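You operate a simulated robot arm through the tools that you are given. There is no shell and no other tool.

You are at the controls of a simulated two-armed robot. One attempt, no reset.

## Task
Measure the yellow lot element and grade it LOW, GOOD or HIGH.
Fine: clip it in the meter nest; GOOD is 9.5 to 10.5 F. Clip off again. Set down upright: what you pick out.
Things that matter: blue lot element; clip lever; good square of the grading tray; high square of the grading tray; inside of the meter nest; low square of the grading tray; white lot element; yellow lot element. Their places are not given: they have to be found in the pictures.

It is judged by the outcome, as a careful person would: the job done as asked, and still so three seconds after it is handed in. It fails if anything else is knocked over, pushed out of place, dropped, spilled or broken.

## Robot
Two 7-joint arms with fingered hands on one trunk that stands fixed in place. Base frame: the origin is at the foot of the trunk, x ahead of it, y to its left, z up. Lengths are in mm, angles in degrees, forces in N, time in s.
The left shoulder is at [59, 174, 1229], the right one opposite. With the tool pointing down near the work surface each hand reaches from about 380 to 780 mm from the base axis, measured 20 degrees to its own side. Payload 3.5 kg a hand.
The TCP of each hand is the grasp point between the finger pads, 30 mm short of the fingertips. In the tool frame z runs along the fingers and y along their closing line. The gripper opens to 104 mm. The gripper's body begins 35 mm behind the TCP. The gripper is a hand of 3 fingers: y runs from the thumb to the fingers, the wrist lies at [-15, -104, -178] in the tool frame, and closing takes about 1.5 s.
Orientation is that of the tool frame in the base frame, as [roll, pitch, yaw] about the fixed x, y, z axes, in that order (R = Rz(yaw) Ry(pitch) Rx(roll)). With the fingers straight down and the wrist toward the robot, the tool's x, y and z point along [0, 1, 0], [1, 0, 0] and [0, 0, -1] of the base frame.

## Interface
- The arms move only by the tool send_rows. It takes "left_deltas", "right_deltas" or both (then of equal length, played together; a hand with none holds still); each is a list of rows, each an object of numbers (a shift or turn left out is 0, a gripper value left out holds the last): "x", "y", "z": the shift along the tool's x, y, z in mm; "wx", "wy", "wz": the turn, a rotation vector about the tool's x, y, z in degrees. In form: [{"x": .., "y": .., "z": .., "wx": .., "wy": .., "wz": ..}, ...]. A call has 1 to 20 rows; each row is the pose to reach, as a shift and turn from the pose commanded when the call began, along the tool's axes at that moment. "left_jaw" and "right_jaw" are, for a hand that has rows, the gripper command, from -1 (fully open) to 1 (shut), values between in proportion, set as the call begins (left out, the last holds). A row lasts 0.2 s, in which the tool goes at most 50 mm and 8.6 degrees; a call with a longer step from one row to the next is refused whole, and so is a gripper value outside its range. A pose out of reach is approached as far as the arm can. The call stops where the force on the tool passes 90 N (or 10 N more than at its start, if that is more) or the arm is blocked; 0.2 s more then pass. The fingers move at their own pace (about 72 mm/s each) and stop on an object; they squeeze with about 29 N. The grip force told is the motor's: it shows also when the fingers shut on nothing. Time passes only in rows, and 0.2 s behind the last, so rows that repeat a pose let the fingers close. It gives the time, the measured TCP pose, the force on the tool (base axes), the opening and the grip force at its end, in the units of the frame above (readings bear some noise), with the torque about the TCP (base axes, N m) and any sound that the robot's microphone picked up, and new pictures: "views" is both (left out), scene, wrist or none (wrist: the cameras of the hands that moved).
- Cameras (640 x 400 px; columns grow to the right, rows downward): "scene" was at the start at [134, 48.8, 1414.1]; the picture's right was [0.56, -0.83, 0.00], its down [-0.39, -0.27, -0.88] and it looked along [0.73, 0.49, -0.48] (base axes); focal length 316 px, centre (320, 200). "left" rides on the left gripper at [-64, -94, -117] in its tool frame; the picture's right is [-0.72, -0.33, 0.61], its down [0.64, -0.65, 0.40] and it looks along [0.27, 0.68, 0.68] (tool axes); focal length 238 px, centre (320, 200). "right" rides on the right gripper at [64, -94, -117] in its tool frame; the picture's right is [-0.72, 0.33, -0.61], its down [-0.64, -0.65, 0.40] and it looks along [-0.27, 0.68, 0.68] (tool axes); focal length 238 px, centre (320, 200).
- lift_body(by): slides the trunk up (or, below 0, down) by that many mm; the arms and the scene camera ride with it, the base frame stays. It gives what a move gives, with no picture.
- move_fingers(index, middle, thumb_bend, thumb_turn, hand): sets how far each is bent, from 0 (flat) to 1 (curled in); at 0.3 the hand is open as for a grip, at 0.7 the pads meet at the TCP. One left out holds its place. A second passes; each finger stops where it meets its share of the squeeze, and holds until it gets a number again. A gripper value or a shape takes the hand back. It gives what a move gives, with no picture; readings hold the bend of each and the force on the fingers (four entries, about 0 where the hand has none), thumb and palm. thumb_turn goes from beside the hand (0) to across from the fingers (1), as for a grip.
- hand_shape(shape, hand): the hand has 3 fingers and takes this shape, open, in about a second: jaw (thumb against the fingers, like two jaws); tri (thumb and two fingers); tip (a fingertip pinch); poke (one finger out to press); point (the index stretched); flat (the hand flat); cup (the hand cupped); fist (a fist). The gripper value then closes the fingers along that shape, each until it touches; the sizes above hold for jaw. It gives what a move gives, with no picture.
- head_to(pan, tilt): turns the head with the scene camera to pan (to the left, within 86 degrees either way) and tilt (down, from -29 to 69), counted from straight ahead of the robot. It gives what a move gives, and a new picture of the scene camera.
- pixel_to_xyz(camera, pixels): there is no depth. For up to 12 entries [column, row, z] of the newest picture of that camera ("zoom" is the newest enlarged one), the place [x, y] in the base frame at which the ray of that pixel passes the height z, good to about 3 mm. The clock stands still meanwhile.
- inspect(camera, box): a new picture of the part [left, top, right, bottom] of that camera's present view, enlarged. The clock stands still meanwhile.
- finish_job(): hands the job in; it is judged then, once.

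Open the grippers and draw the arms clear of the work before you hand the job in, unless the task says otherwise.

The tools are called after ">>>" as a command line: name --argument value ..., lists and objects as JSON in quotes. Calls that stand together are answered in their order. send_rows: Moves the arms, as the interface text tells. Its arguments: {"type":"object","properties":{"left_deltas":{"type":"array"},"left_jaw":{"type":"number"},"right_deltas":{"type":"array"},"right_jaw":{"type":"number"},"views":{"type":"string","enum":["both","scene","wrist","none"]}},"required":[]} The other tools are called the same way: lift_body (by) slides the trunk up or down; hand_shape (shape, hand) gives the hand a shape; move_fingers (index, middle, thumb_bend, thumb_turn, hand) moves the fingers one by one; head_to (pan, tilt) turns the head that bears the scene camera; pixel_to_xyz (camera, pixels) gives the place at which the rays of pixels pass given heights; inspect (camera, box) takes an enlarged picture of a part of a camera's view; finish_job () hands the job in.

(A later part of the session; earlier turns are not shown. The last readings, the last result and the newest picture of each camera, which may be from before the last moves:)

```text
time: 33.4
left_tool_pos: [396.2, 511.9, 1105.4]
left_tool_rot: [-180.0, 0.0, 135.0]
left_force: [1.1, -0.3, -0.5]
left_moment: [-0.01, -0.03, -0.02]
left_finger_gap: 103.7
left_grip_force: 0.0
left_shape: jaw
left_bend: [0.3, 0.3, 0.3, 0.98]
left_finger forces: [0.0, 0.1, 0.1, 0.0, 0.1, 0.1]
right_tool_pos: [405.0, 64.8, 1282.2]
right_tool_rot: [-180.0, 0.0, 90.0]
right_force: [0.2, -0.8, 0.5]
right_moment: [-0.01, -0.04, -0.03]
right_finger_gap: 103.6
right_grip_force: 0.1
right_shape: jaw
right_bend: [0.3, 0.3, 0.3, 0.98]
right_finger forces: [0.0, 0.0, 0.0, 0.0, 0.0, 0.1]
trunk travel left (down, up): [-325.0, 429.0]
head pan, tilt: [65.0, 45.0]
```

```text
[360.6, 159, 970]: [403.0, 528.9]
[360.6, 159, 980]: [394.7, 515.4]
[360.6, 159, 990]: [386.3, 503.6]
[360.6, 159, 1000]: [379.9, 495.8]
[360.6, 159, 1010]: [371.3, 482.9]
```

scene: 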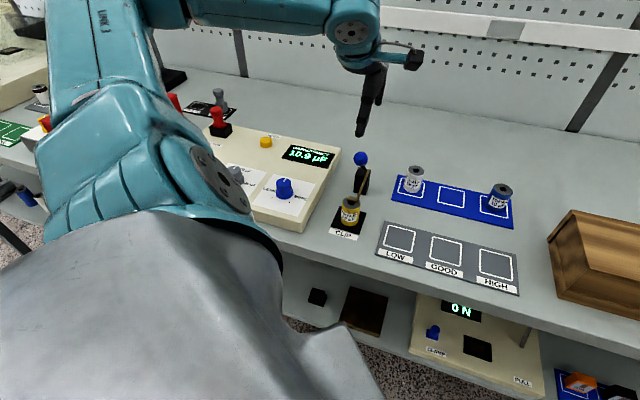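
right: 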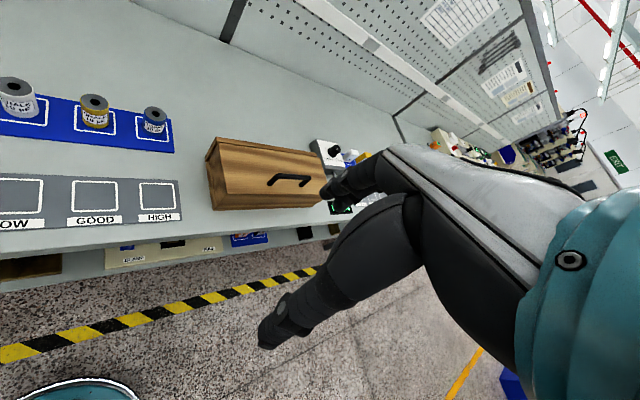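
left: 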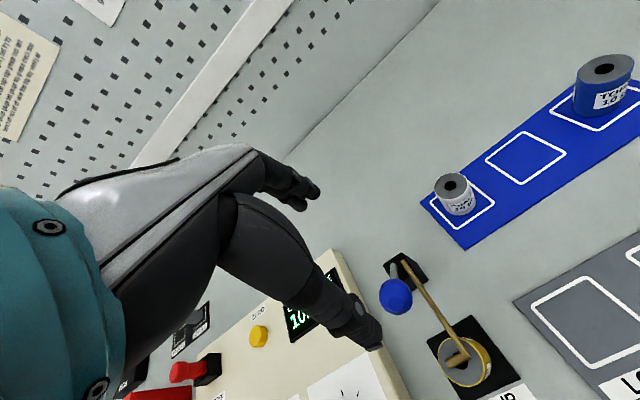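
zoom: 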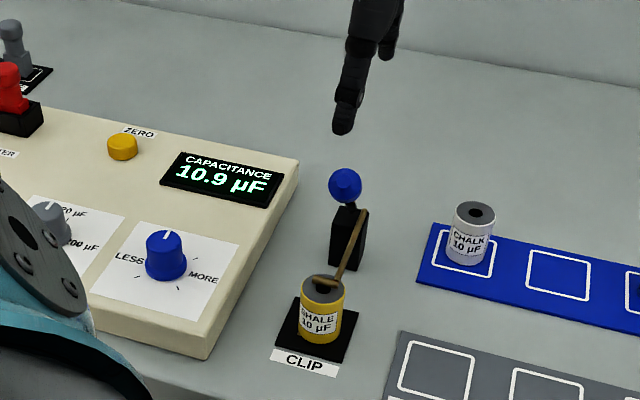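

Knob at d≈612, z≈1005; the thumb will be ~10 mm in front of it. I lower the hand to z≈1023.

>>> send_rows --left_deltas '[{"y": -1, "z": 20}, {"y": -2, "z": 42}, {"y": -2, "z": 64}, {"y": -2, "z": 82}, {"y": -2, "z": 82}]' --left_jaw -1 --views "both"

>>> inspect --camera "left" --box '[260, 170, 460, 360]'

>>> inspect --camera "scene" --box '[270, 80, 430, 250]'

```text
time: 34.6
left_tool_pos: [394.8, 509.4, 1022.7]
left_tool_rot: [-179.9, 0.0, 135.0]
left_force: [-0.1, 0.0, -0.3]
left_moment: [0.03, 0.0, 0.01]
left_finger_gap: 104.1
left_grip_force: 0.0
left_shape: jaw
left_bend: [0.3, 0.3, 0.3, 0.98]
left_finger forces: [0.1, 0.0, 0.0, 0.0, 0.1, 0.1]
right_tool_pos: [404.2, 64.2, 1284.1]
right_tool_rot: [-180.0, 0.2, 90.0]
right_force: [-0.5, 0.6, 0.1]
right_moment: [-0.01, 0.01, 0.0]
right_finger_gap: 103.4
right_grip_force: 0.1
right_shape: jaw
right_bend: [0.3, 0.3, 0.3, 0.98]
right_finger forces: [0.0, 0.1, 0.0, 0.1, 0.0, 0.1]
trunk travel left (down, up): [-325.0, 429.0]
head pan, tilt: [65.0, 45.0]
```

scene: 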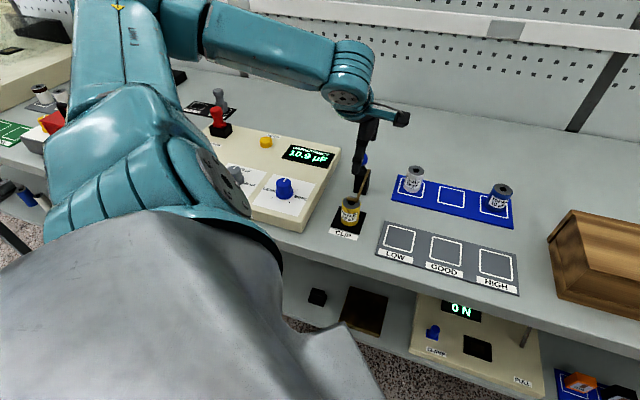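
left: 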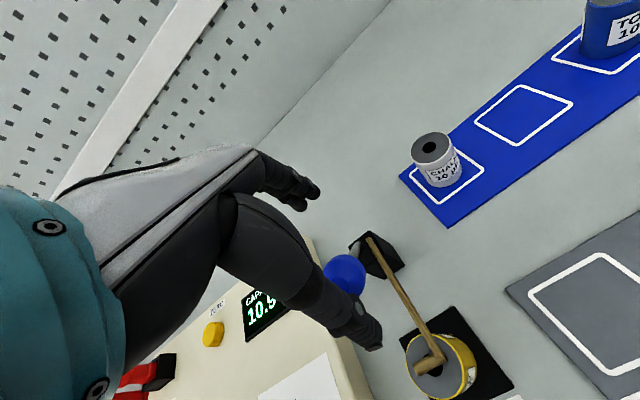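

```text
2.11 times, centred on (360, 265) of left
```

zoom: 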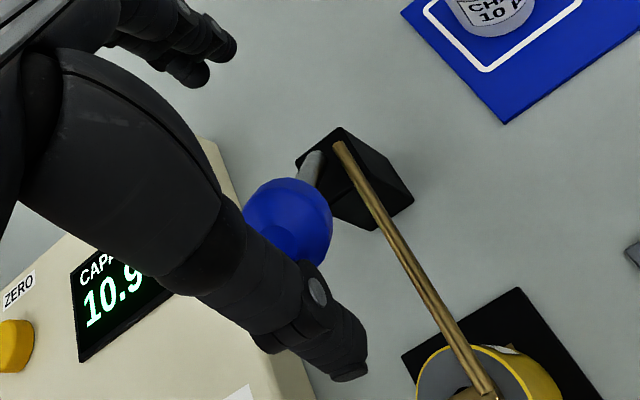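

```text
2.35 times, centred on (350, 165) of scene
```

zoom: 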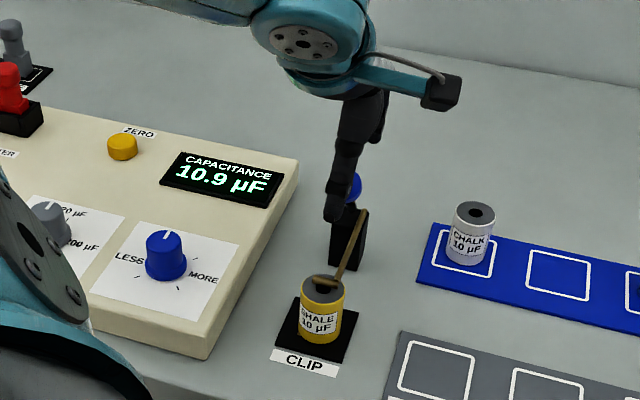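

The thumb is directly in front of the knob. I push outward along the arc, first half.

>>> send_rows --left_deltas '[{"y": 8}, {"y": 15, "z": -2}, {"y": 23, "z": -5}, {"y": 31, "z": -9}, {"y": 40, "z": -11}, {"y": 48, "z": -13}, {"y": 55, "z": -14}, {"y": 55, "z": -14}]' --left_jaw -1 --views "both"

>>> inspect --camera "left" --box '[260, 170, 460, 360]'

>>> inspect --camera "scene" --box '[270, 80, 430, 250]'

```text
time: 36.4
left_tool_pos: [432.6, 548.8, 1035.6]
left_tool_rot: [-180.0, 0.1, 135.1]
left_force: [0.3, -1.2, -0.3]
left_moment: [-0.01, 0.0, 0.01]
left_finger_gap: 104.1
left_grip_force: 0.1
left_shape: jaw
left_bend: [0.3, 0.3, 0.3, 0.97]
left_finger forces: [0.0, 0.0, 0.0, 0.0, 0.0, 0.0]
right_tool_pos: [404.0, 63.8, 1282.9]
right_tool_rot: [180.0, 0.0, 90.0]
right_force: [-0.1, 0.3, 0.3]
right_moment: [0.01, 0.0, -0.01]
right_finger_gap: 103.6
right_grip_force: 0.1
right_shape: jaw
right_bend: [0.3, 0.3, 0.3, 0.98]
right_finger forces: [0.0, 0.1, 0.0, 0.0, 0.0, 0.0]
trunk travel left (down, up): [-325.0, 429.0]
head pan, tilt: [65.0, 45.0]
```

scene: 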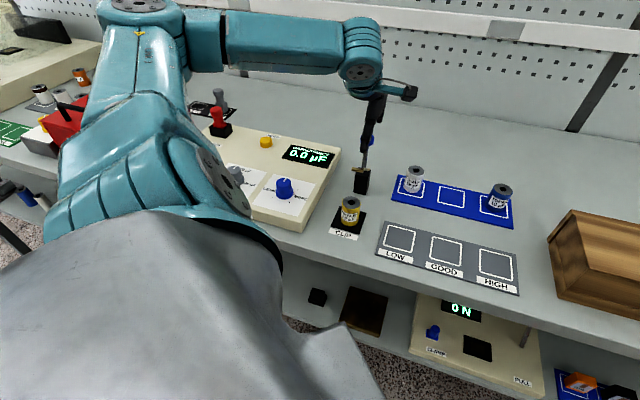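
left: 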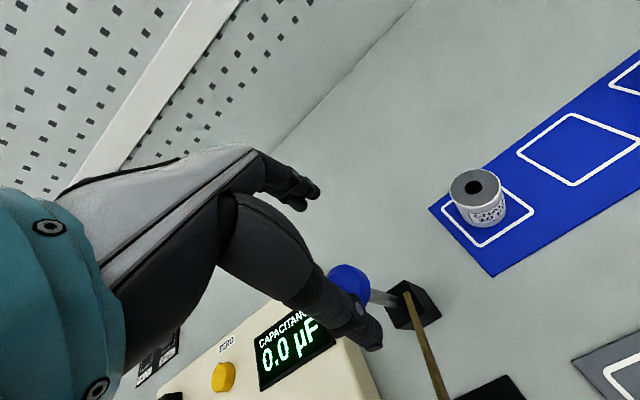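

```text
2.11 times, centred on (360, 265) of left
```

zoom: 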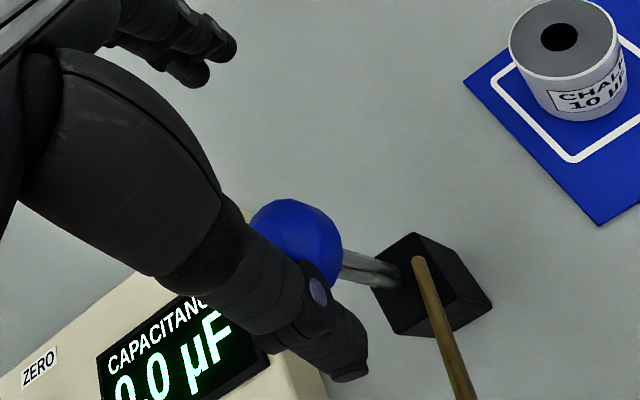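

```text
2.35 times, centred on (350, 165) of scene
```

zoom: 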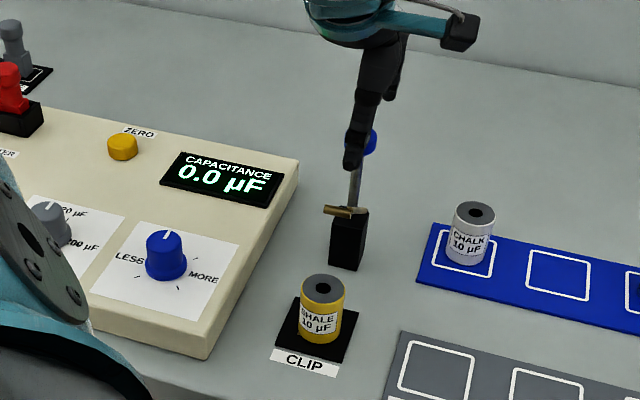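

The clip has lifted, the meter is back at 0.0 and the element stays upright. I continue to push the lever fully back to its original open position.

>>> send_rows --left_deltas '[{"y": 8}, {"y": 16, "z": 1}, {"y": 24, "z": 2}, {"y": 32, "z": 4}, {"y": 40, "z": 6}, {"y": 47, "z": 8}, {"y": 47, "z": 8}]' --left_jaw -1 --views "both"

>>> inspect --camera "scene" --box '[270, 80, 430, 250]'

```text
time: 38.0
left_tool_pos: [466.5, 582.2, 1028.6]
left_tool_rot: [-180.0, 0.1, 135.1]
left_force: [0.4, 0.4, -1.2]
left_moment: [0.02, -0.04, -0.01]
left_finger_gap: 104.0
left_grip_force: 0.1
left_shape: jaw
left_bend: [0.3, 0.3, 0.3, 0.97]
left_finger forces: [0.1, 0.0, 0.0, 0.0, 0.0, 0.1]
right_tool_pos: [404.9, 64.4, 1283.5]
right_tool_rot: [180.0, -0.1, 90.0]
right_force: [0.4, 0.0, 0.1]
right_moment: [0.01, 0.03, -0.03]
right_finger_gap: 103.8
right_grip_force: 0.1
right_shape: jaw
right_bend: [0.3, 0.3, 0.3, 0.98]
right_finger forces: [0.0, 0.1, 0.1, 0.0, 0.0, 0.1]
trunk travel left (down, up): [-325.0, 429.0]
head pan, tilt: [65.0, 45.0]
```

scene: 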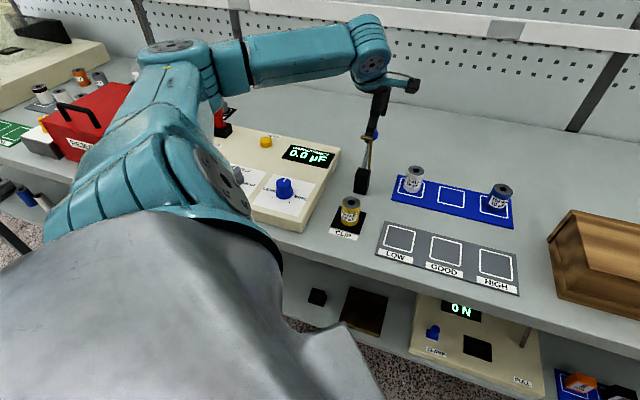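
left: 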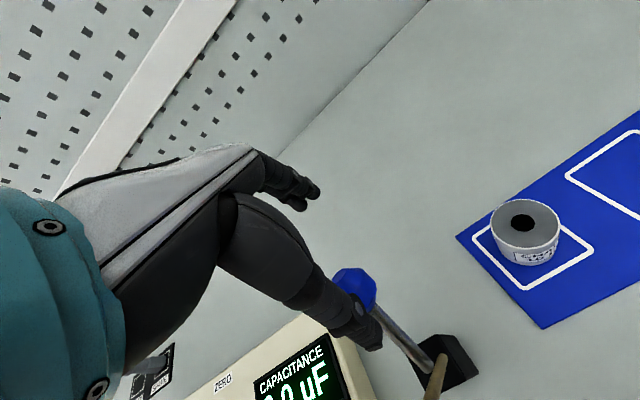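

```text
2.35 times, centred on (350, 165) of scene
```

zoom: 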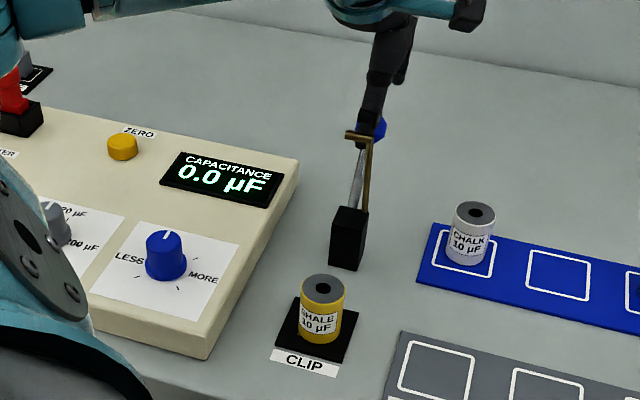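

The lever is back where it began (crossbar row 137 as before) and the meter reads 0.0. I raise the hand straight up and go back above the nest.

>>> send_rows --left_deltas '[{"y": -2, "z": -20}, {"y": -2, "z": -50}, {"y": -2, "z": -85}, {"y": -2, "z": -100}, {"y": -30, "z": -100}, {"y": -65, "z": -100}, {"y": -100, "z": -100}, {"y": -135, "z": -95}, {"y": -165, "z": -85}, {"y": -182, "x": -1, "z": -70}, {"y": -182, "x": -1, "z": -60}, {"y": -182, "x": -1, "z": -60}]' --left_jaw -1 --views "both"

>>> inspect --camera "left" --box '[340, 210, 500, 350]'

>>> inspect --camera "scene" --box '[270, 80, 430, 250]'

```text
time: 40.6
left_tool_pos: [340.0, 449.7, 1089.2]
left_tool_rot: [-180.0, 0.0, 135.0]
left_force: [-0.7, 0.7, 0.1]
left_moment: [-0.02, 0.0, 0.03]
left_finger_gap: 104.0
left_grip_force: 0.1
left_shape: jaw
left_bend: [0.3, 0.3, 0.3, 0.97]
left_finger forces: [0.0, 0.1, 0.0, 0.0, 0.0, 0.0]
right_tool_pos: [403.7, 65.4, 1283.0]
right_tool_rot: [-179.9, 0.0, 90.1]
right_force: [-0.6, -0.1, -0.4]
right_moment: [0.0, -0.03, 0.02]
right_finger_gap: 103.6
right_grip_force: 0.1
right_shape: jaw
right_bend: [0.3, 0.3, 0.3, 0.98]
right_finger forces: [0.0, 0.0, 0.1, 0.0, 0.0, 0.0]
trunk travel left (down, up): [-325.0, 429.0]
head pan, tilt: [65.0, 45.0]
```

scene: 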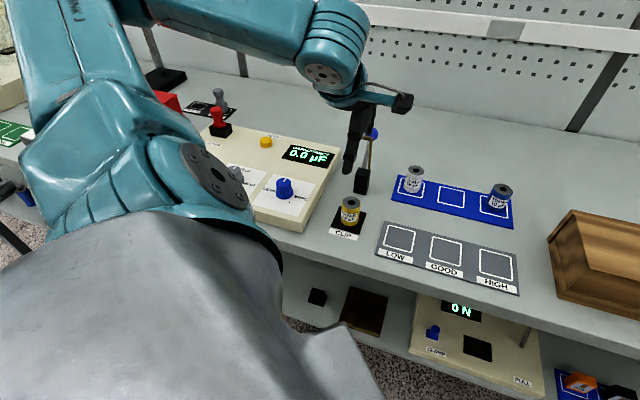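
left: 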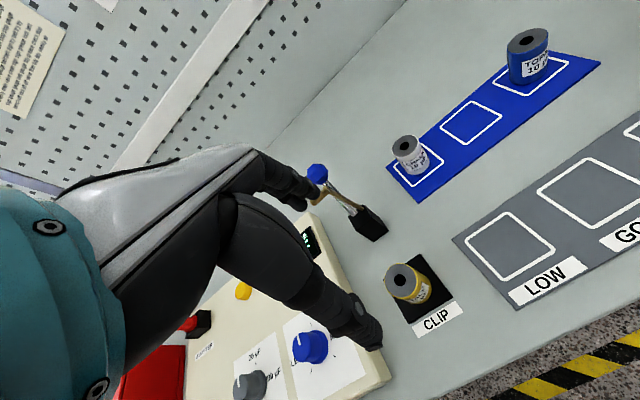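

```text
2.86 times, centred on (420, 280) of left
```

zoom: 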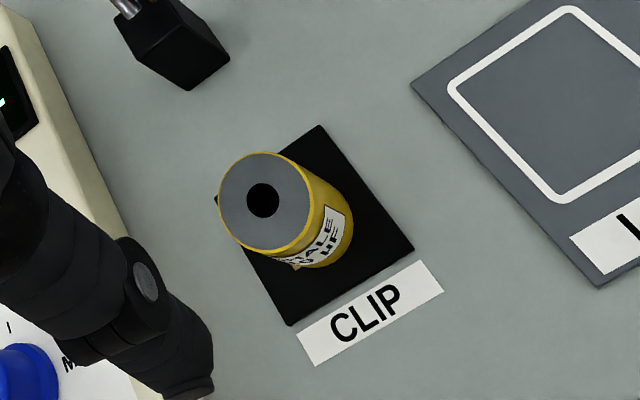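

```text
2.35 times, centred on (350, 165) of scene
```

zoom: 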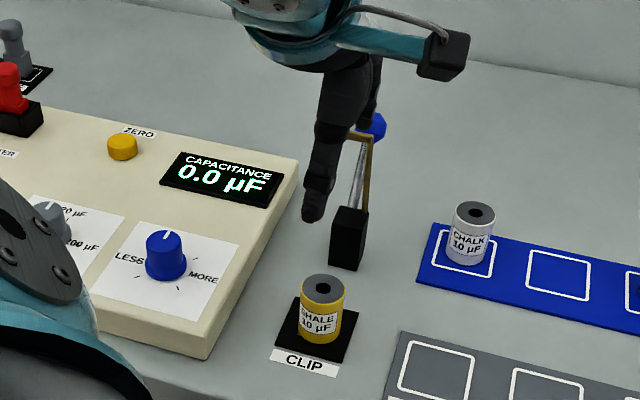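

The element stands on the plate; its top hole is at (400,280) in the left picture. I get its place in base coordinates.

>>> pixel_to_xyz --camera "left" --pixels '[[400.1, 280, 930], [400.1, 280, 935], [384.6, 280, 932], [415.4, 279, 932], [400, 263, 932], [401, 296.5, 932]]'

```text
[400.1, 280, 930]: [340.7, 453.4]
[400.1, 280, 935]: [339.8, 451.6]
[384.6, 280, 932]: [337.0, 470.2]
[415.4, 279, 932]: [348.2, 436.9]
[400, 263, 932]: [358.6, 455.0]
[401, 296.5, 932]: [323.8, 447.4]
```

Element centre ≈(341,452.5). I make a 2 mm correction and descend around it with the jaw open.

>>> send_rows --left_deltas '[{"x": 1, "y": 2, "z": 30}, {"x": 1, "y": 2, "z": 65}, {"x": 1, "y": 2, "z": 100}, {"x": 1, "y": 2, "z": 130}, {"x": 1, "y": 2, "z": 155}, {"x": 1, "y": 2, "z": 173}, {"x": 1, "y": 2, "z": 173}]' --left_jaw -1 --views "both"

```text
time: 42.2
left_tool_pos: [339.2, 453.4, 916.0]
left_tool_rot: [-180.0, 0.0, 135.0]
left_force: [-0.4, 0.8, 0.5]
left_moment: [0.0, 0.0, -0.01]
left_finger_gap: 103.8
left_grip_force: 0.2
left_shape: jaw
left_bend: [0.3, 0.3, 0.3, 0.97]
left_finger forces: [0.0, 0.1, 0.0, 0.0, 0.0, 0.0]
right_tool_pos: [404.8, 65.0, 1282.0]
right_tool_rot: [180.0, 0.0, 90.0]
right_force: [0.2, 0.0, -0.2]
right_moment: [-0.02, 0.0, 0.0]
right_finger_gap: 103.5
right_grip_force: 0.1
right_shape: jaw
right_bend: [0.3, 0.3, 0.3, 0.98]
right_finger forces: [0.2, 0.0, 0.0, 0.1, 0.1, 0.1]
trunk travel left (down, up): [-325.0, 429.0]
head pan, tilt: [65.0, 45.0]
```

scene: 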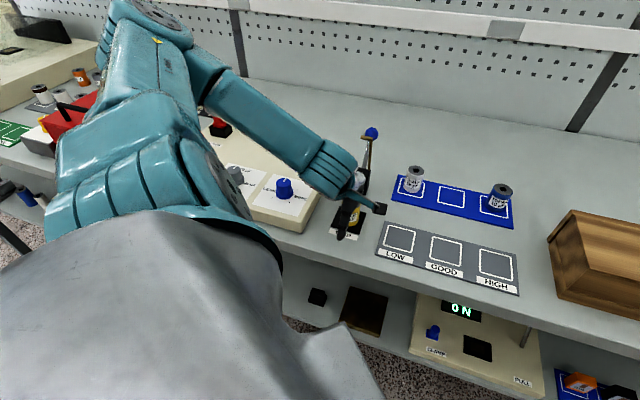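
left: 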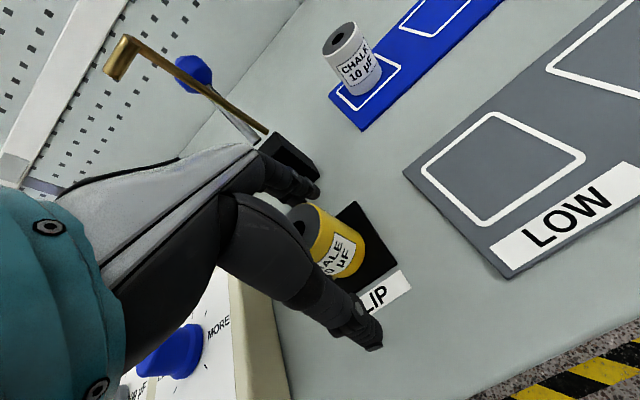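

The element is between thumb and fingers at the same height as before. I close the grip.

>>> send_rows --left_deltas '[{"z": 0}, {"z": 0}, {"z": 0}, {"z": 0}, {"z": 0}, {"z": 0}, {"z": 0}, {"z": 0}]' --left_jaw 1 --views "wrist"

>>> inspect --camera "left" --box '[220, 150, 420, 320]'

```text
time: 44.0
left_tool_pos: [339.8, 454.1, 918.0]
left_tool_rot: [-180.0, 0.1, 135.1]
left_force: [-0.9, 0.0, 0.3]
left_moment: [-0.01, 0.01, -0.03]
left_finger_gap: 29.2
left_grip_force: 29.1
left_shape: jaw
left_bend: [0.74, 0.58, 0.74, 1.0]
left_finger forces: [17.0, 8.4, 0.1, 0.1, 25.4, 0.1]
right_tool_pos: [404.1, 64.7, 1281.7]
right_tool_rot: [-179.9, 0.0, 90.0]
right_force: [-0.1, -0.2, -0.1]
right_moment: [-0.01, 0.0, 0.02]
right_finger_gap: 103.5
right_grip_force: 0.1
right_shape: jaw
right_bend: [0.3, 0.3, 0.3, 0.98]
right_finger forces: [0.0, 0.0, 0.0, 0.1, 0.0, 0.0]
trunk travel left (down, up): [-325.0, 429.0]
head pan, tilt: [65.0, 45.0]
```

left: 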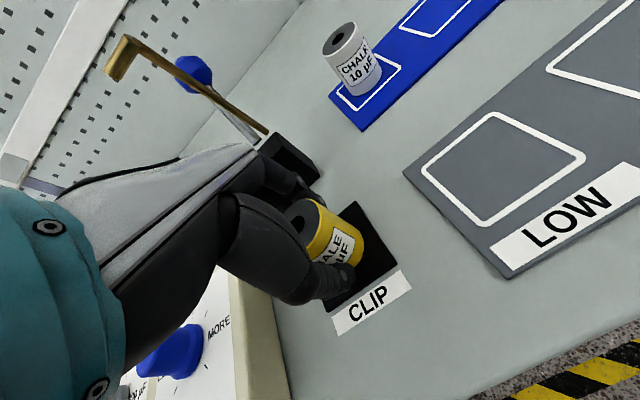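

```text
2.35 times, centred on (320, 235) of left
```

zoom: 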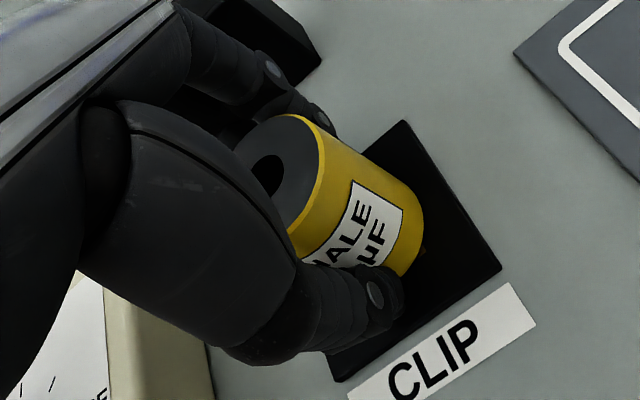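

Gripped with 29 N. I lift it clear of the nest by about 100 mm.

>>> send_rows --left_deltas '[{"z": -4}, {"z": -12}, {"z": -30}, {"z": -55}, {"z": -80}, {"z": -100}, {"z": -100}]' --left_jaw 1 --views "both"

>>> inspect --camera "left" --box '[220, 150, 420, 320]'

>>> inspect --camera "scene" --box '[290, 120, 420, 250]'

```text
time: 45.6
left_tool_pos: [340.3, 453.9, 1014.5]
left_tool_rot: [-180.0, 0.0, 135.1]
left_force: [-0.9, -0.7, -0.9]
left_moment: [-0.01, 0.0, -0.02]
left_finger_gap: 29.0
left_grip_force: 29.0
left_shape: jaw
left_bend: [0.74, 0.58, 0.74, 1.0]
left_finger forces: [17.2, 8.4, 0.1, 0.0, 25.5, 0.0]
right_tool_pos: [405.7, 63.9, 1281.4]
right_tool_rot: [-179.9, 0.0, 89.9]
right_force: [-0.5, 0.4, 0.5]
right_moment: [-0.02, -0.01, 0.0]
right_finger_gap: 103.8
right_grip_force: 0.0
right_shape: jaw
right_bend: [0.3, 0.3, 0.3, 0.98]
right_finger forces: [0.0, 0.1, 0.0, 0.1, 0.0, 0.1]
trunk travel left (down, up): [-325.0, 429.0]
head pan, tilt: [65.0, 45.0]
```

scene: 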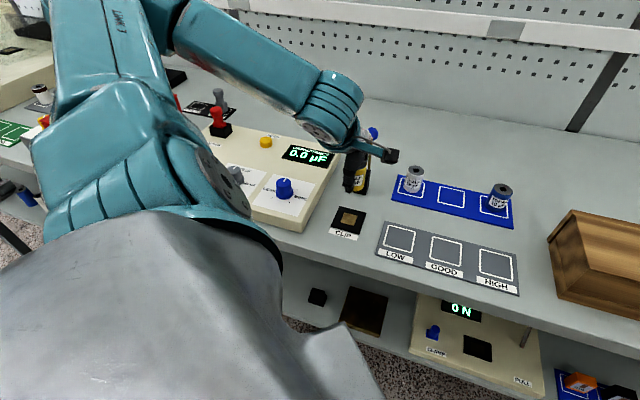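
left: 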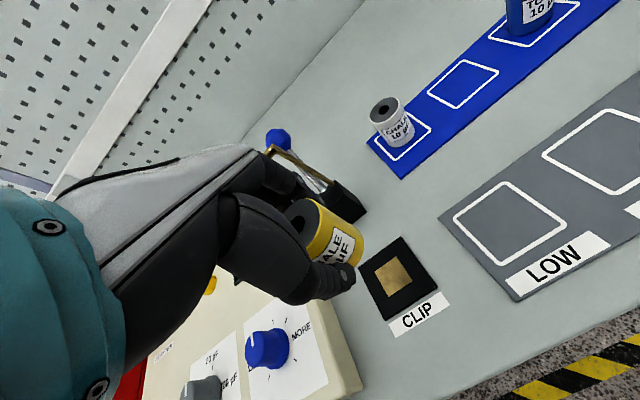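

```text
2.35 times, centred on (320, 235) of left
```

zoom: 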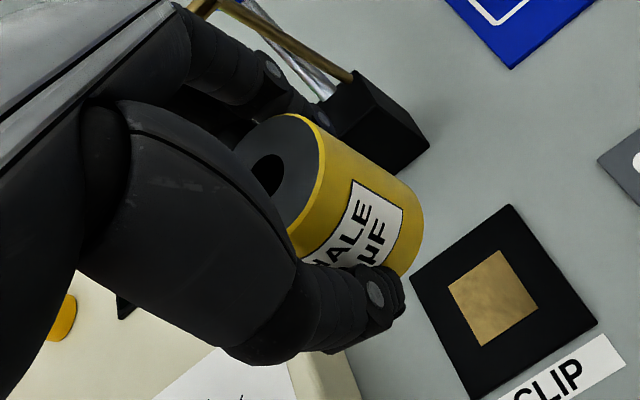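

```text
3.08 times, centred on (355, 185) of scene
```

zoom: 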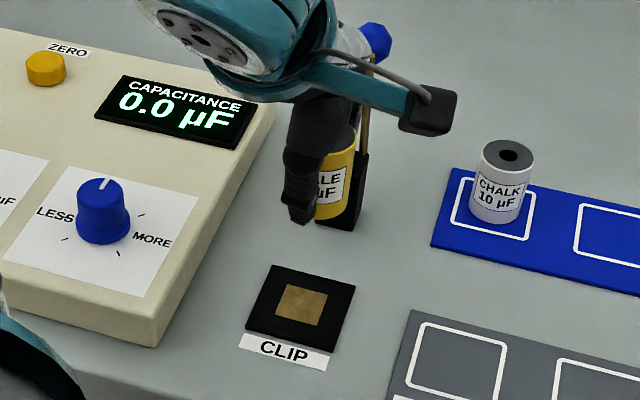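

The element is held; I compute its top rim to find its offset from the hand.

>>> pixel_to_xyz --camera "left" --pixels '[[311.5, 198.4, 1030], [319.1, 207, 1030], [320.9, 216, 1030], [319.1, 230.7, 1030], [307.2, 249.9, 1030], [299, 226.5, 1030], [364.8, 252.9, 976], [362.5, 240, 976]]'

>>> pixel_to_xyz --camera "scene" --pixels '[[398, 239, 875], [445, 249, 875], [497, 265, 875], [483, 251, 875], [511, 254, 875], [514, 282, 875], [480, 275, 875]]'

>>> inspect --camera "scene" --box '[370, 210, 530, 310]'

```text
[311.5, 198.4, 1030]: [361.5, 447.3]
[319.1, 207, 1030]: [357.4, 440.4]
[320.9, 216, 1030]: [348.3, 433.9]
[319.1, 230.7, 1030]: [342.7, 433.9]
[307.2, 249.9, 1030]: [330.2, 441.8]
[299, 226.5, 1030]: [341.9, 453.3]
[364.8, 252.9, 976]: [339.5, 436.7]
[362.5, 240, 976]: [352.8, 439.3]
```

```text
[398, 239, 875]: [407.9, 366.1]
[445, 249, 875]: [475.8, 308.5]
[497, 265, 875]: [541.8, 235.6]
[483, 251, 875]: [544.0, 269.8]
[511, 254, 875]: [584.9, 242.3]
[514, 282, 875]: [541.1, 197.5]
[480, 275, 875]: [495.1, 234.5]
```

```text
4.00 times, centred on (450, 260) of scene
```

zoom: 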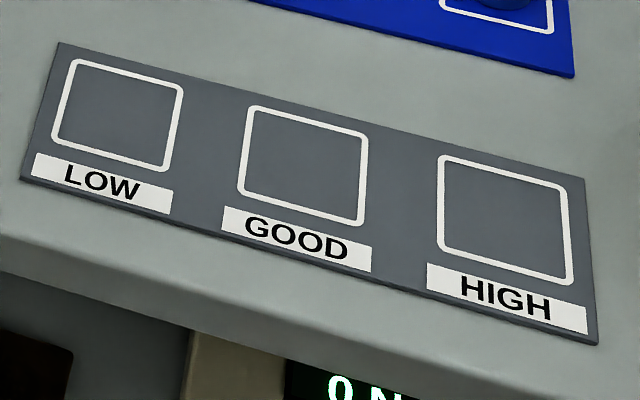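

The held element is within ~2 mm of the hand centre. HIGH square centre ≈(540,236.5). I check the wooden box near it for clearance.

>>> inspect --camera "scene" --box '[460, 190, 640, 340]'

>>> pixel_to_xyz --camera "scene" --pixels '[[549, 244, 960], [549, 244, 940], [549, 244, 920], [557, 307, 872], [548, 285, 872]]'

```text
2.67 times, centred on (550, 265) of scene
```

zoom: 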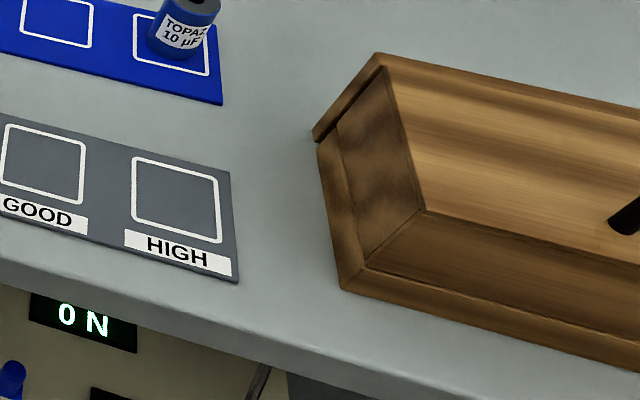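

```text
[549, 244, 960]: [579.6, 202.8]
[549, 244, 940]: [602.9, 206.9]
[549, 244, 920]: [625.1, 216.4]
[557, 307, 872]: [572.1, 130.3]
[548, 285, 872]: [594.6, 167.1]
```

The box begins about 90 mm to the right of the HIGH square centre and is below the hand camera, so it's clear. I carry the element along the tray to above the HIGH square.

>>> send_rows --left_deltas '[{"x": -20, "y": -1, "z": -10}, {"x": -50, "y": -2, "z": -15}, {"x": -85, "y": -4, "z": -15}, {"x": -120, "y": -6, "z": -15}, {"x": -155, "y": -8, "z": -15}, {"x": -190, "y": -9, "z": -15}, {"x": -225, "y": -11, "z": -15}, {"x": -255, "y": -12, "z": -15}, {"x": -280, "y": -13, "z": -15}, {"x": -295, "y": -13.5, "z": -10}, {"x": -295, "y": -13.5, "z": -10}]' --left_jaw 1 --views "both"

>>> inspect --camera "left" --box '[260, 180, 480, 380]'

>>> inspect --camera "scene" --box '[400, 130, 600, 310]'

```text
time: 48.0
left_tool_pos: [539.0, 235.7, 1024.5]
left_tool_rot: [-180.0, 0.1, 135.0]
left_force: [-0.3, 0.2, -1.2]
left_moment: [0.0, 0.02, 0.01]
left_finger_gap: 29.3
left_grip_force: 29.4
left_shape: jaw
left_bend: [0.74, 0.58, 0.74, 1.0]
left_finger forces: [17.2, 8.8, 0.0, 0.0, 25.3, 0.1]
right_tool_pos: [405.1, 64.7, 1282.4]
right_tool_rot: [-180.0, 0.0, 90.0]
right_force: [0.1, -0.3, -0.2]
right_moment: [0.01, 0.02, -0.01]
right_finger_gap: 103.8
right_grip_force: 0.0
right_shape: jaw
right_bend: [0.3, 0.3, 0.3, 0.98]
right_finger forces: [0.0, 0.0, 0.0, 0.0, 0.0, 0.0]
trunk travel left (down, up): [-325.0, 429.0]
head pan, tilt: [65.0, 45.0]
```

scene: 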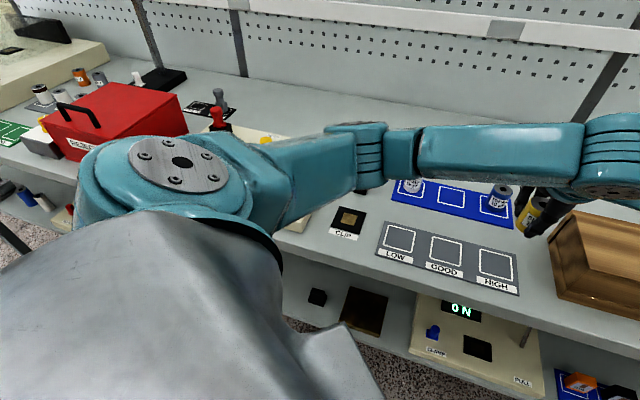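
left: 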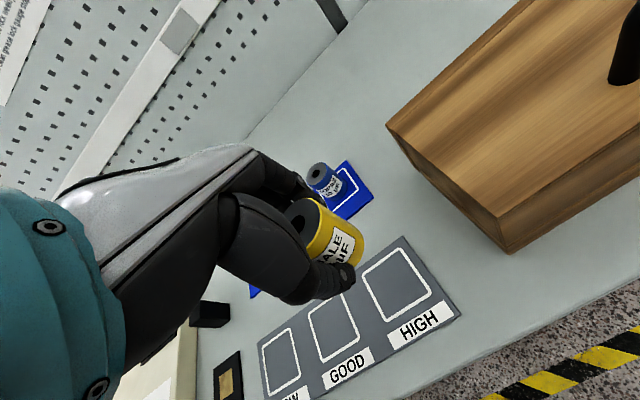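

```text
2.00 times, centred on (370, 280) of left
```

zoom: 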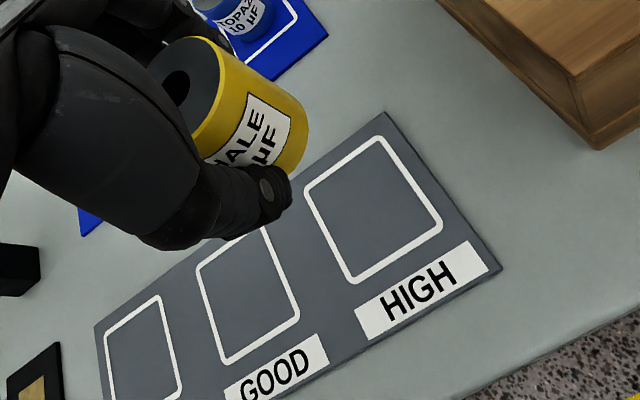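

```text
2.22 times, centred on (500, 220) of scene
```

zoom: 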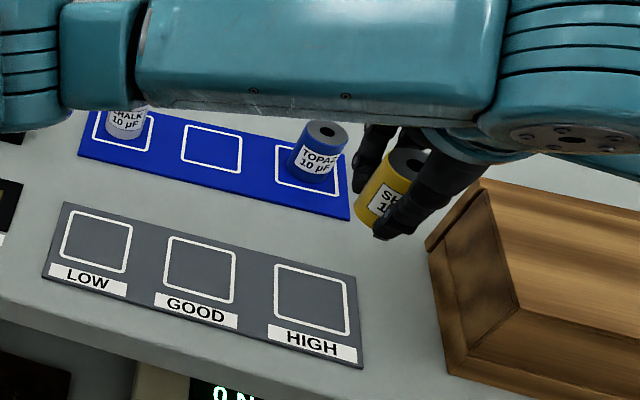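

I locate the HIGH square's corners from the wrist camera: (401.5,248.5), (431,291), (386.5,321.5), (362.5,275).

>>> pixel_to_xyz --camera "left" --pixels '[[401.5, 248.5, 875], [431, 291, 875], [386.5, 321.5, 875], [362.5, 275, 875], [401.5, 248.5, 878], [386.5, 321.5, 878]]'

```text
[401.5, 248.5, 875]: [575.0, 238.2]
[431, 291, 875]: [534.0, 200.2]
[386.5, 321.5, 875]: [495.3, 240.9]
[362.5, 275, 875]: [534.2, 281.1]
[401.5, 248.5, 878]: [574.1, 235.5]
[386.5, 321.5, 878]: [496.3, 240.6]
```

Averaged HIGH centre ≈(537,238.5). I correct by ~3 mm and descend to z≈926.

>>> send_rows --left_deltas '[{"x": 2, "y": -1, "z": 25}, {"x": 3.5, "y": -1, "z": 50}, {"x": 3.5, "y": -1, "z": 72}, {"x": 3.5, "y": -1, "z": 90}, {"x": 3.5, "y": -1, "z": 98}, {"x": 3.5, "y": -1, "z": 98}]' --left_jaw 1 --views "both"

>>> inspect --camera "left" --box '[260, 180, 460, 340]'

>>> inspect --camera "scene" --box '[400, 150, 600, 310]'

```text
time: 49.4
left_tool_pos: [534.1, 238.8, 927.6]
left_tool_rot: [-179.9, 0.0, 135.0]
left_force: [0.4, 0.5, -0.1]
left_moment: [-0.01, 0.0, 0.02]
left_finger_gap: 29.0
left_grip_force: 28.6
left_shape: jaw
left_bend: [0.74, 0.58, 0.74, 1.0]
left_finger forces: [17.3, 8.9, 0.0, 0.1, 25.3, 0.0]
right_tool_pos: [404.5, 64.1, 1282.2]
right_tool_rot: [180.0, 0.0, 90.0]
right_force: [-0.1, -0.2, -0.1]
right_moment: [-0.01, 0.0, 0.02]
right_finger_gap: 103.7
right_grip_force: 0.0
right_shape: jaw
right_bend: [0.3, 0.3, 0.3, 0.98]
right_finger forces: [0.0, 0.0, 0.0, 0.1, 0.0, 0.0]
trunk travel left (down, up): [-325.0, 429.0]
head pan, tilt: [65.0, 45.0]
```

scene: 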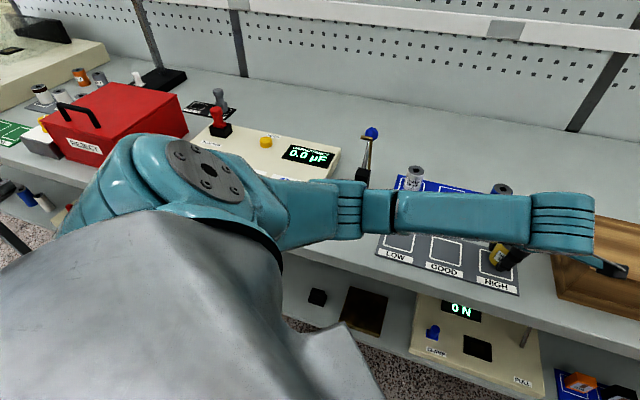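
left: 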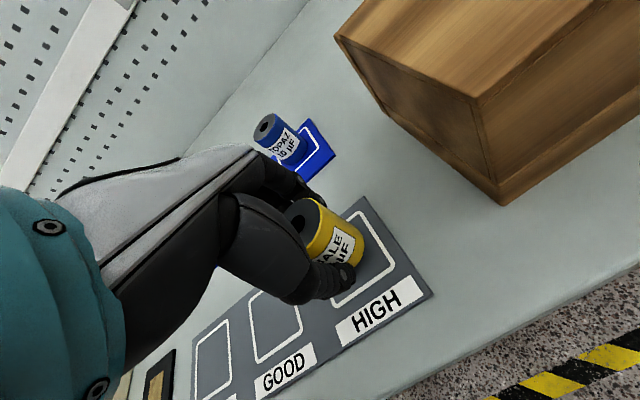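

```text
2.50 times, centred on (360, 260) of left
```

zoom: 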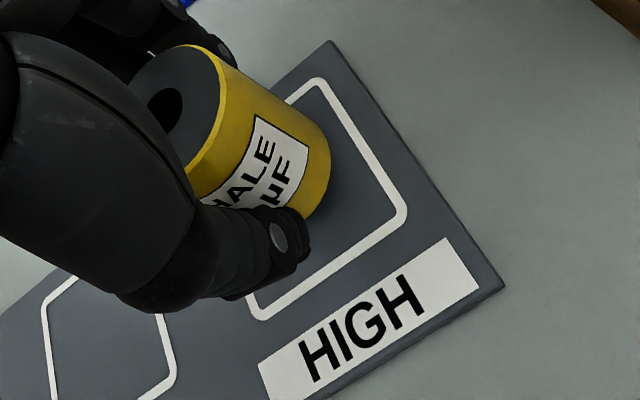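

```text
2.50 times, centred on (500, 230) of scene
```

zoom: 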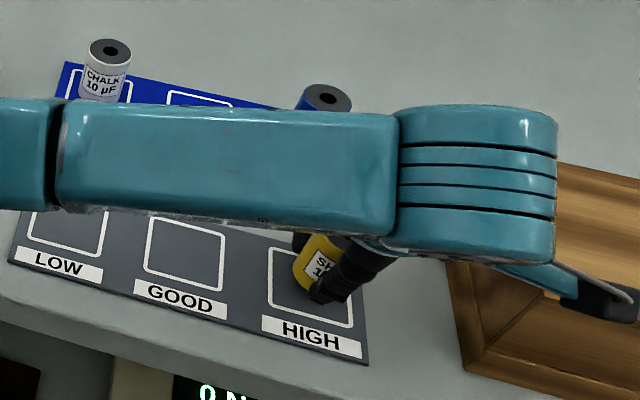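

The element hovers ~10 mm over the HIGH square. I compare its base rim with the square corners in the same picture.

>>> pixel_to_xyz --camera "left" --pixels '[[364, 246, 887], [361.5, 258, 887], [354, 267, 887], [362.5, 236, 887], [360, 211.2, 875], [394.8, 264, 875], [334, 307.2, 875], [322, 214, 941], [320, 226, 941], [305.5, 244, 941], [309, 199, 941], [298, 223, 941]]'

>>> inspect --camera "left" --box '[290, 190, 410, 310]'

```text
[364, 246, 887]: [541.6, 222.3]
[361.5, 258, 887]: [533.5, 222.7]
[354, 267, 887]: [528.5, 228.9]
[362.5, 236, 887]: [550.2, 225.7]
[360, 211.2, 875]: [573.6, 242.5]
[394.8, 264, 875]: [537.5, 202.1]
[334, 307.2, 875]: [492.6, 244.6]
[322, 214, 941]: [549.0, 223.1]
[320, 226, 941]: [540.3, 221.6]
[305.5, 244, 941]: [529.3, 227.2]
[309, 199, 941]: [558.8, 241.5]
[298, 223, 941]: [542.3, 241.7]
```

```text
3.33 times, centred on (350, 250) of left
```

zoom: 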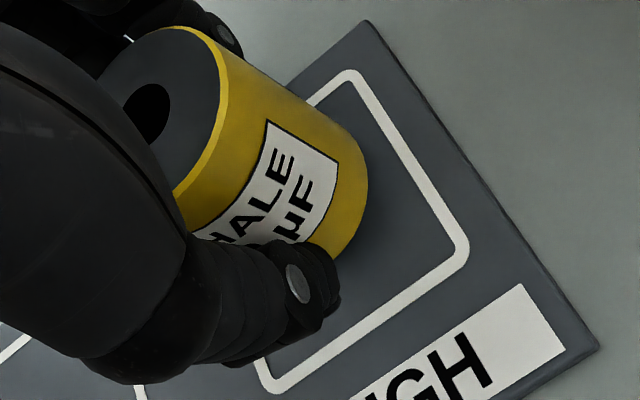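

I zoom closer in the scene camera to cross-check the element's position against the HIGH square.

>>> inspect --camera "scene" --box '[470, 230, 540, 300]'

```text
5.71 times, centred on (505, 265) of scene
```

zoom: 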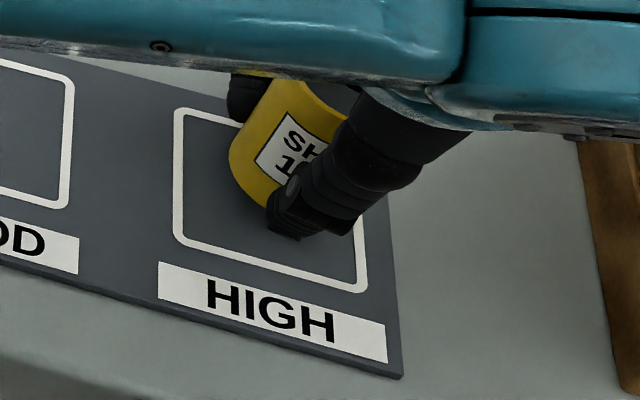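

Both cameras show the element about 6–7 mm too far right of the HIGH square's centre. I shift it left 6.5 mm and 1.5 mm inward, then recheck.

>>> send_rows --left_deltas '[{"x": 3, "y": -1}, {"x": 6.5, "y": -1.5}, {"x": 6.5, "y": -1.5}, {"x": 6.5, "y": -1.5}]' --left_jaw 1 --views "both"

>>> inspect --camera "scene" --box '[470, 230, 540, 300]'

>>> inspect --camera "left" --box '[290, 190, 410, 310]'

```text
time: 50.4
left_tool_pos: [530.7, 241.8, 927.7]
left_tool_rot: [-179.9, 0.0, 135.0]
left_force: [-0.2, -0.6, -1.3]
left_moment: [0.08, -0.03, 0.0]
left_finger_gap: 29.0
left_grip_force: 29.4
left_shape: jaw
left_bend: [0.74, 0.58, 0.74, 1.0]
left_finger forces: [17.3, 8.9, 0.0, 0.0, 25.3, 0.0]
right_tool_pos: [405.0, 63.8, 1282.5]
right_tool_rot: [179.9, 0.0, 90.0]
right_force: [-0.1, 0.3, 0.9]
right_moment: [0.03, 0.01, -0.02]
right_finger_gap: 103.4
right_grip_force: 0.1
right_shape: jaw
right_bend: [0.3, 0.3, 0.3, 0.98]
right_finger forces: [0.0, 0.1, 0.1, 0.0, 0.1, 0.0]
trunk travel left (down, up): [-325.0, 429.0]
head pan, tilt: [65.0, 45.0]
```

scene: 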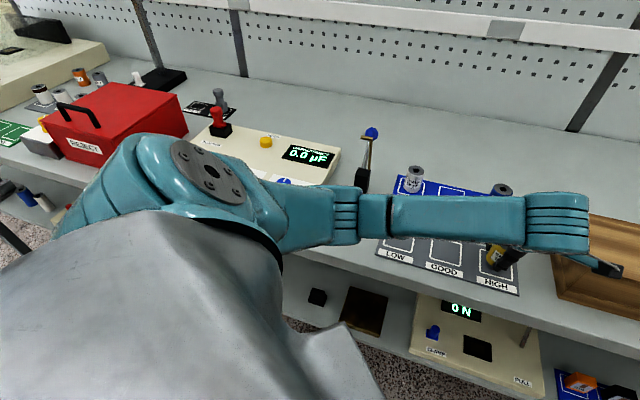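
left: 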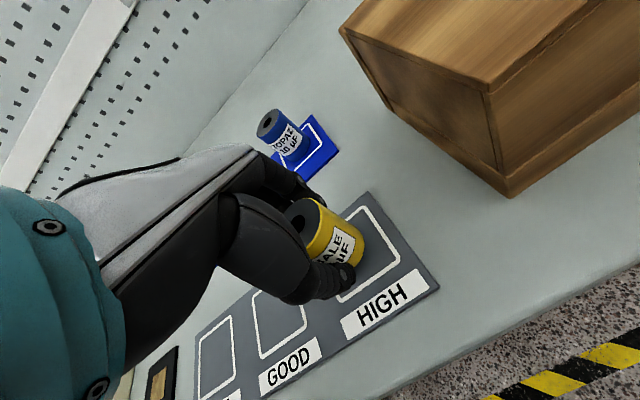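

```text
5.71 times, centred on (505, 265) of scene
```

zoom: 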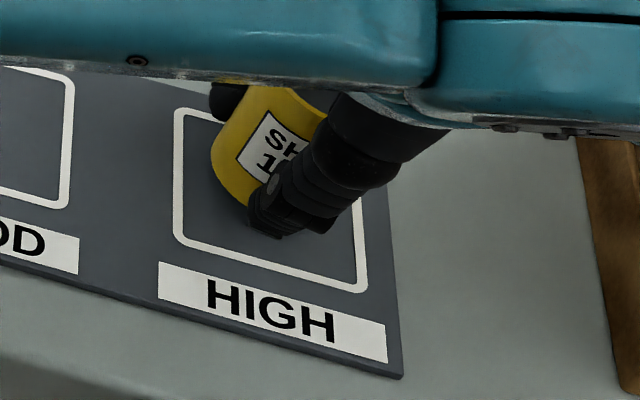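

```text
3.33 times, centred on (350, 250) of left
```

zoom: 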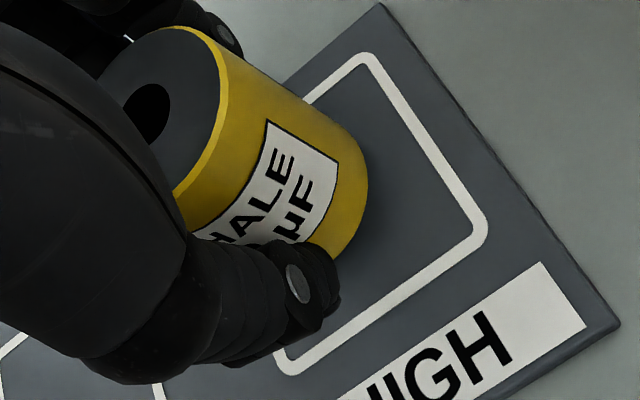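

I compute rim points and square corners rigorously in both cameras at the proper heights.

>>> pixel_to_xyz --camera "scene" --pixels '[[486.1, 258, 887], [487.8, 262.4, 887], [491, 265.5, 887], [479.3, 248.7, 875], [479.3, 272.5, 875], [513.8, 281.5, 875], [512.5, 256.3, 875]]'

>>> pixel_to_xyz --camera "left" --pixels '[[364.1, 245.5, 887], [362.6, 254.5, 887], [357.5, 263.5, 887], [364.4, 203.8, 875], [401.4, 261.4, 875], [338.6, 303.5, 875]]'

```text
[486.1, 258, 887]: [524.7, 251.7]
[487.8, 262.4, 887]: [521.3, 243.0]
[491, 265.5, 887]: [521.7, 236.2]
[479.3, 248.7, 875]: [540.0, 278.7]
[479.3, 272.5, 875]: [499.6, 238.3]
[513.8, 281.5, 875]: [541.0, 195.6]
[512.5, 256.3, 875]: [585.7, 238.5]
```

```text
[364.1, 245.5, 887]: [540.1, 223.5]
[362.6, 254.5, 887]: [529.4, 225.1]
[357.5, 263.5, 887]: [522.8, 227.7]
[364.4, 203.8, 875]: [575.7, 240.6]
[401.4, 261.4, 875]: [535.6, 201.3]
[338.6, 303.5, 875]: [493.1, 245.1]
```

Scene says the element is 3.5 mm left and wrist says 2 mm right of centre, so it's essentially centred. I lower toward contact.

>>> send_rows --left_deltas '[{"y": -1, "z": 3}, {"y": -1, "z": 6}, {"y": -1, "z": 8}, {"y": -1, "z": 8}]' --left_jaw 1 --views "none"

>>> send_rows --left_deltas '[{"z": 1}, {"z": 2}, {"z": 2}]' --left_jaw 1 --views "none"

```text
time: 51.4
left_tool_pos: [530.5, 241.6, 919.0]
left_tool_rot: [180.0, 0.1, 134.9]
left_force: [0.6, 0.5, 0.2]
left_moment: [-0.01, 0.01, -0.02]
left_finger_gap: 29.0
left_grip_force: 29.5
left_shape: jaw
left_bend: [0.74, 0.58, 0.74, 1.0]
left_finger forces: [17.3, 8.9, 0.0, 0.1, 25.3, 0.0]
right_tool_pos: [405.3, 65.0, 1282.9]
right_tool_rot: [180.0, -0.1, 90.1]
right_force: [0.2, -0.3, -0.2]
right_moment: [0.02, -0.01, -0.02]
right_finger_gap: 103.7
right_grip_force: 0.1
right_shape: jaw
right_bend: [0.3, 0.3, 0.3, 0.98]
right_finger forces: [0.0, 0.0, 0.0, 0.1, 0.0, 0.0]
trunk travel left (down, up): [-325.0, 429.0]
head pan, tilt: [65.0, 45.0]
```

```text
time: 52.2
left_tool_pos: [531.3, 241.4, 916.2]
left_tool_rot: [-180.0, 0.0, 135.0]
left_force: [0.2, -0.5, -1.3]
left_moment: [-0.03, 0.02, -0.04]
left_finger_gap: 29.0
left_grip_force: 29.0
left_shape: jaw
left_bend: [0.74, 0.58, 0.74, 1.0]
left_finger forces: [17.3, 8.9, 0.0, 0.1, 25.3, 0.0]
right_tool_pos: [404.0, 63.8, 1282.2]
right_tool_rot: [-179.9, 0.1, 89.9]
right_force: [0.3, -0.4, -0.6]
right_moment: [0.0, -0.01, 0.02]
right_finger_gap: 103.9
right_grip_force: 0.1
right_shape: jaw
right_bend: [0.3, 0.3, 0.3, 0.98]
right_finger forces: [0.0, 0.0, 0.0, 0.1, 0.0, 0.1]
trunk travel left (down, up): [-325.0, 429.0]
head pan, tilt: [65.0, 45.0]
```

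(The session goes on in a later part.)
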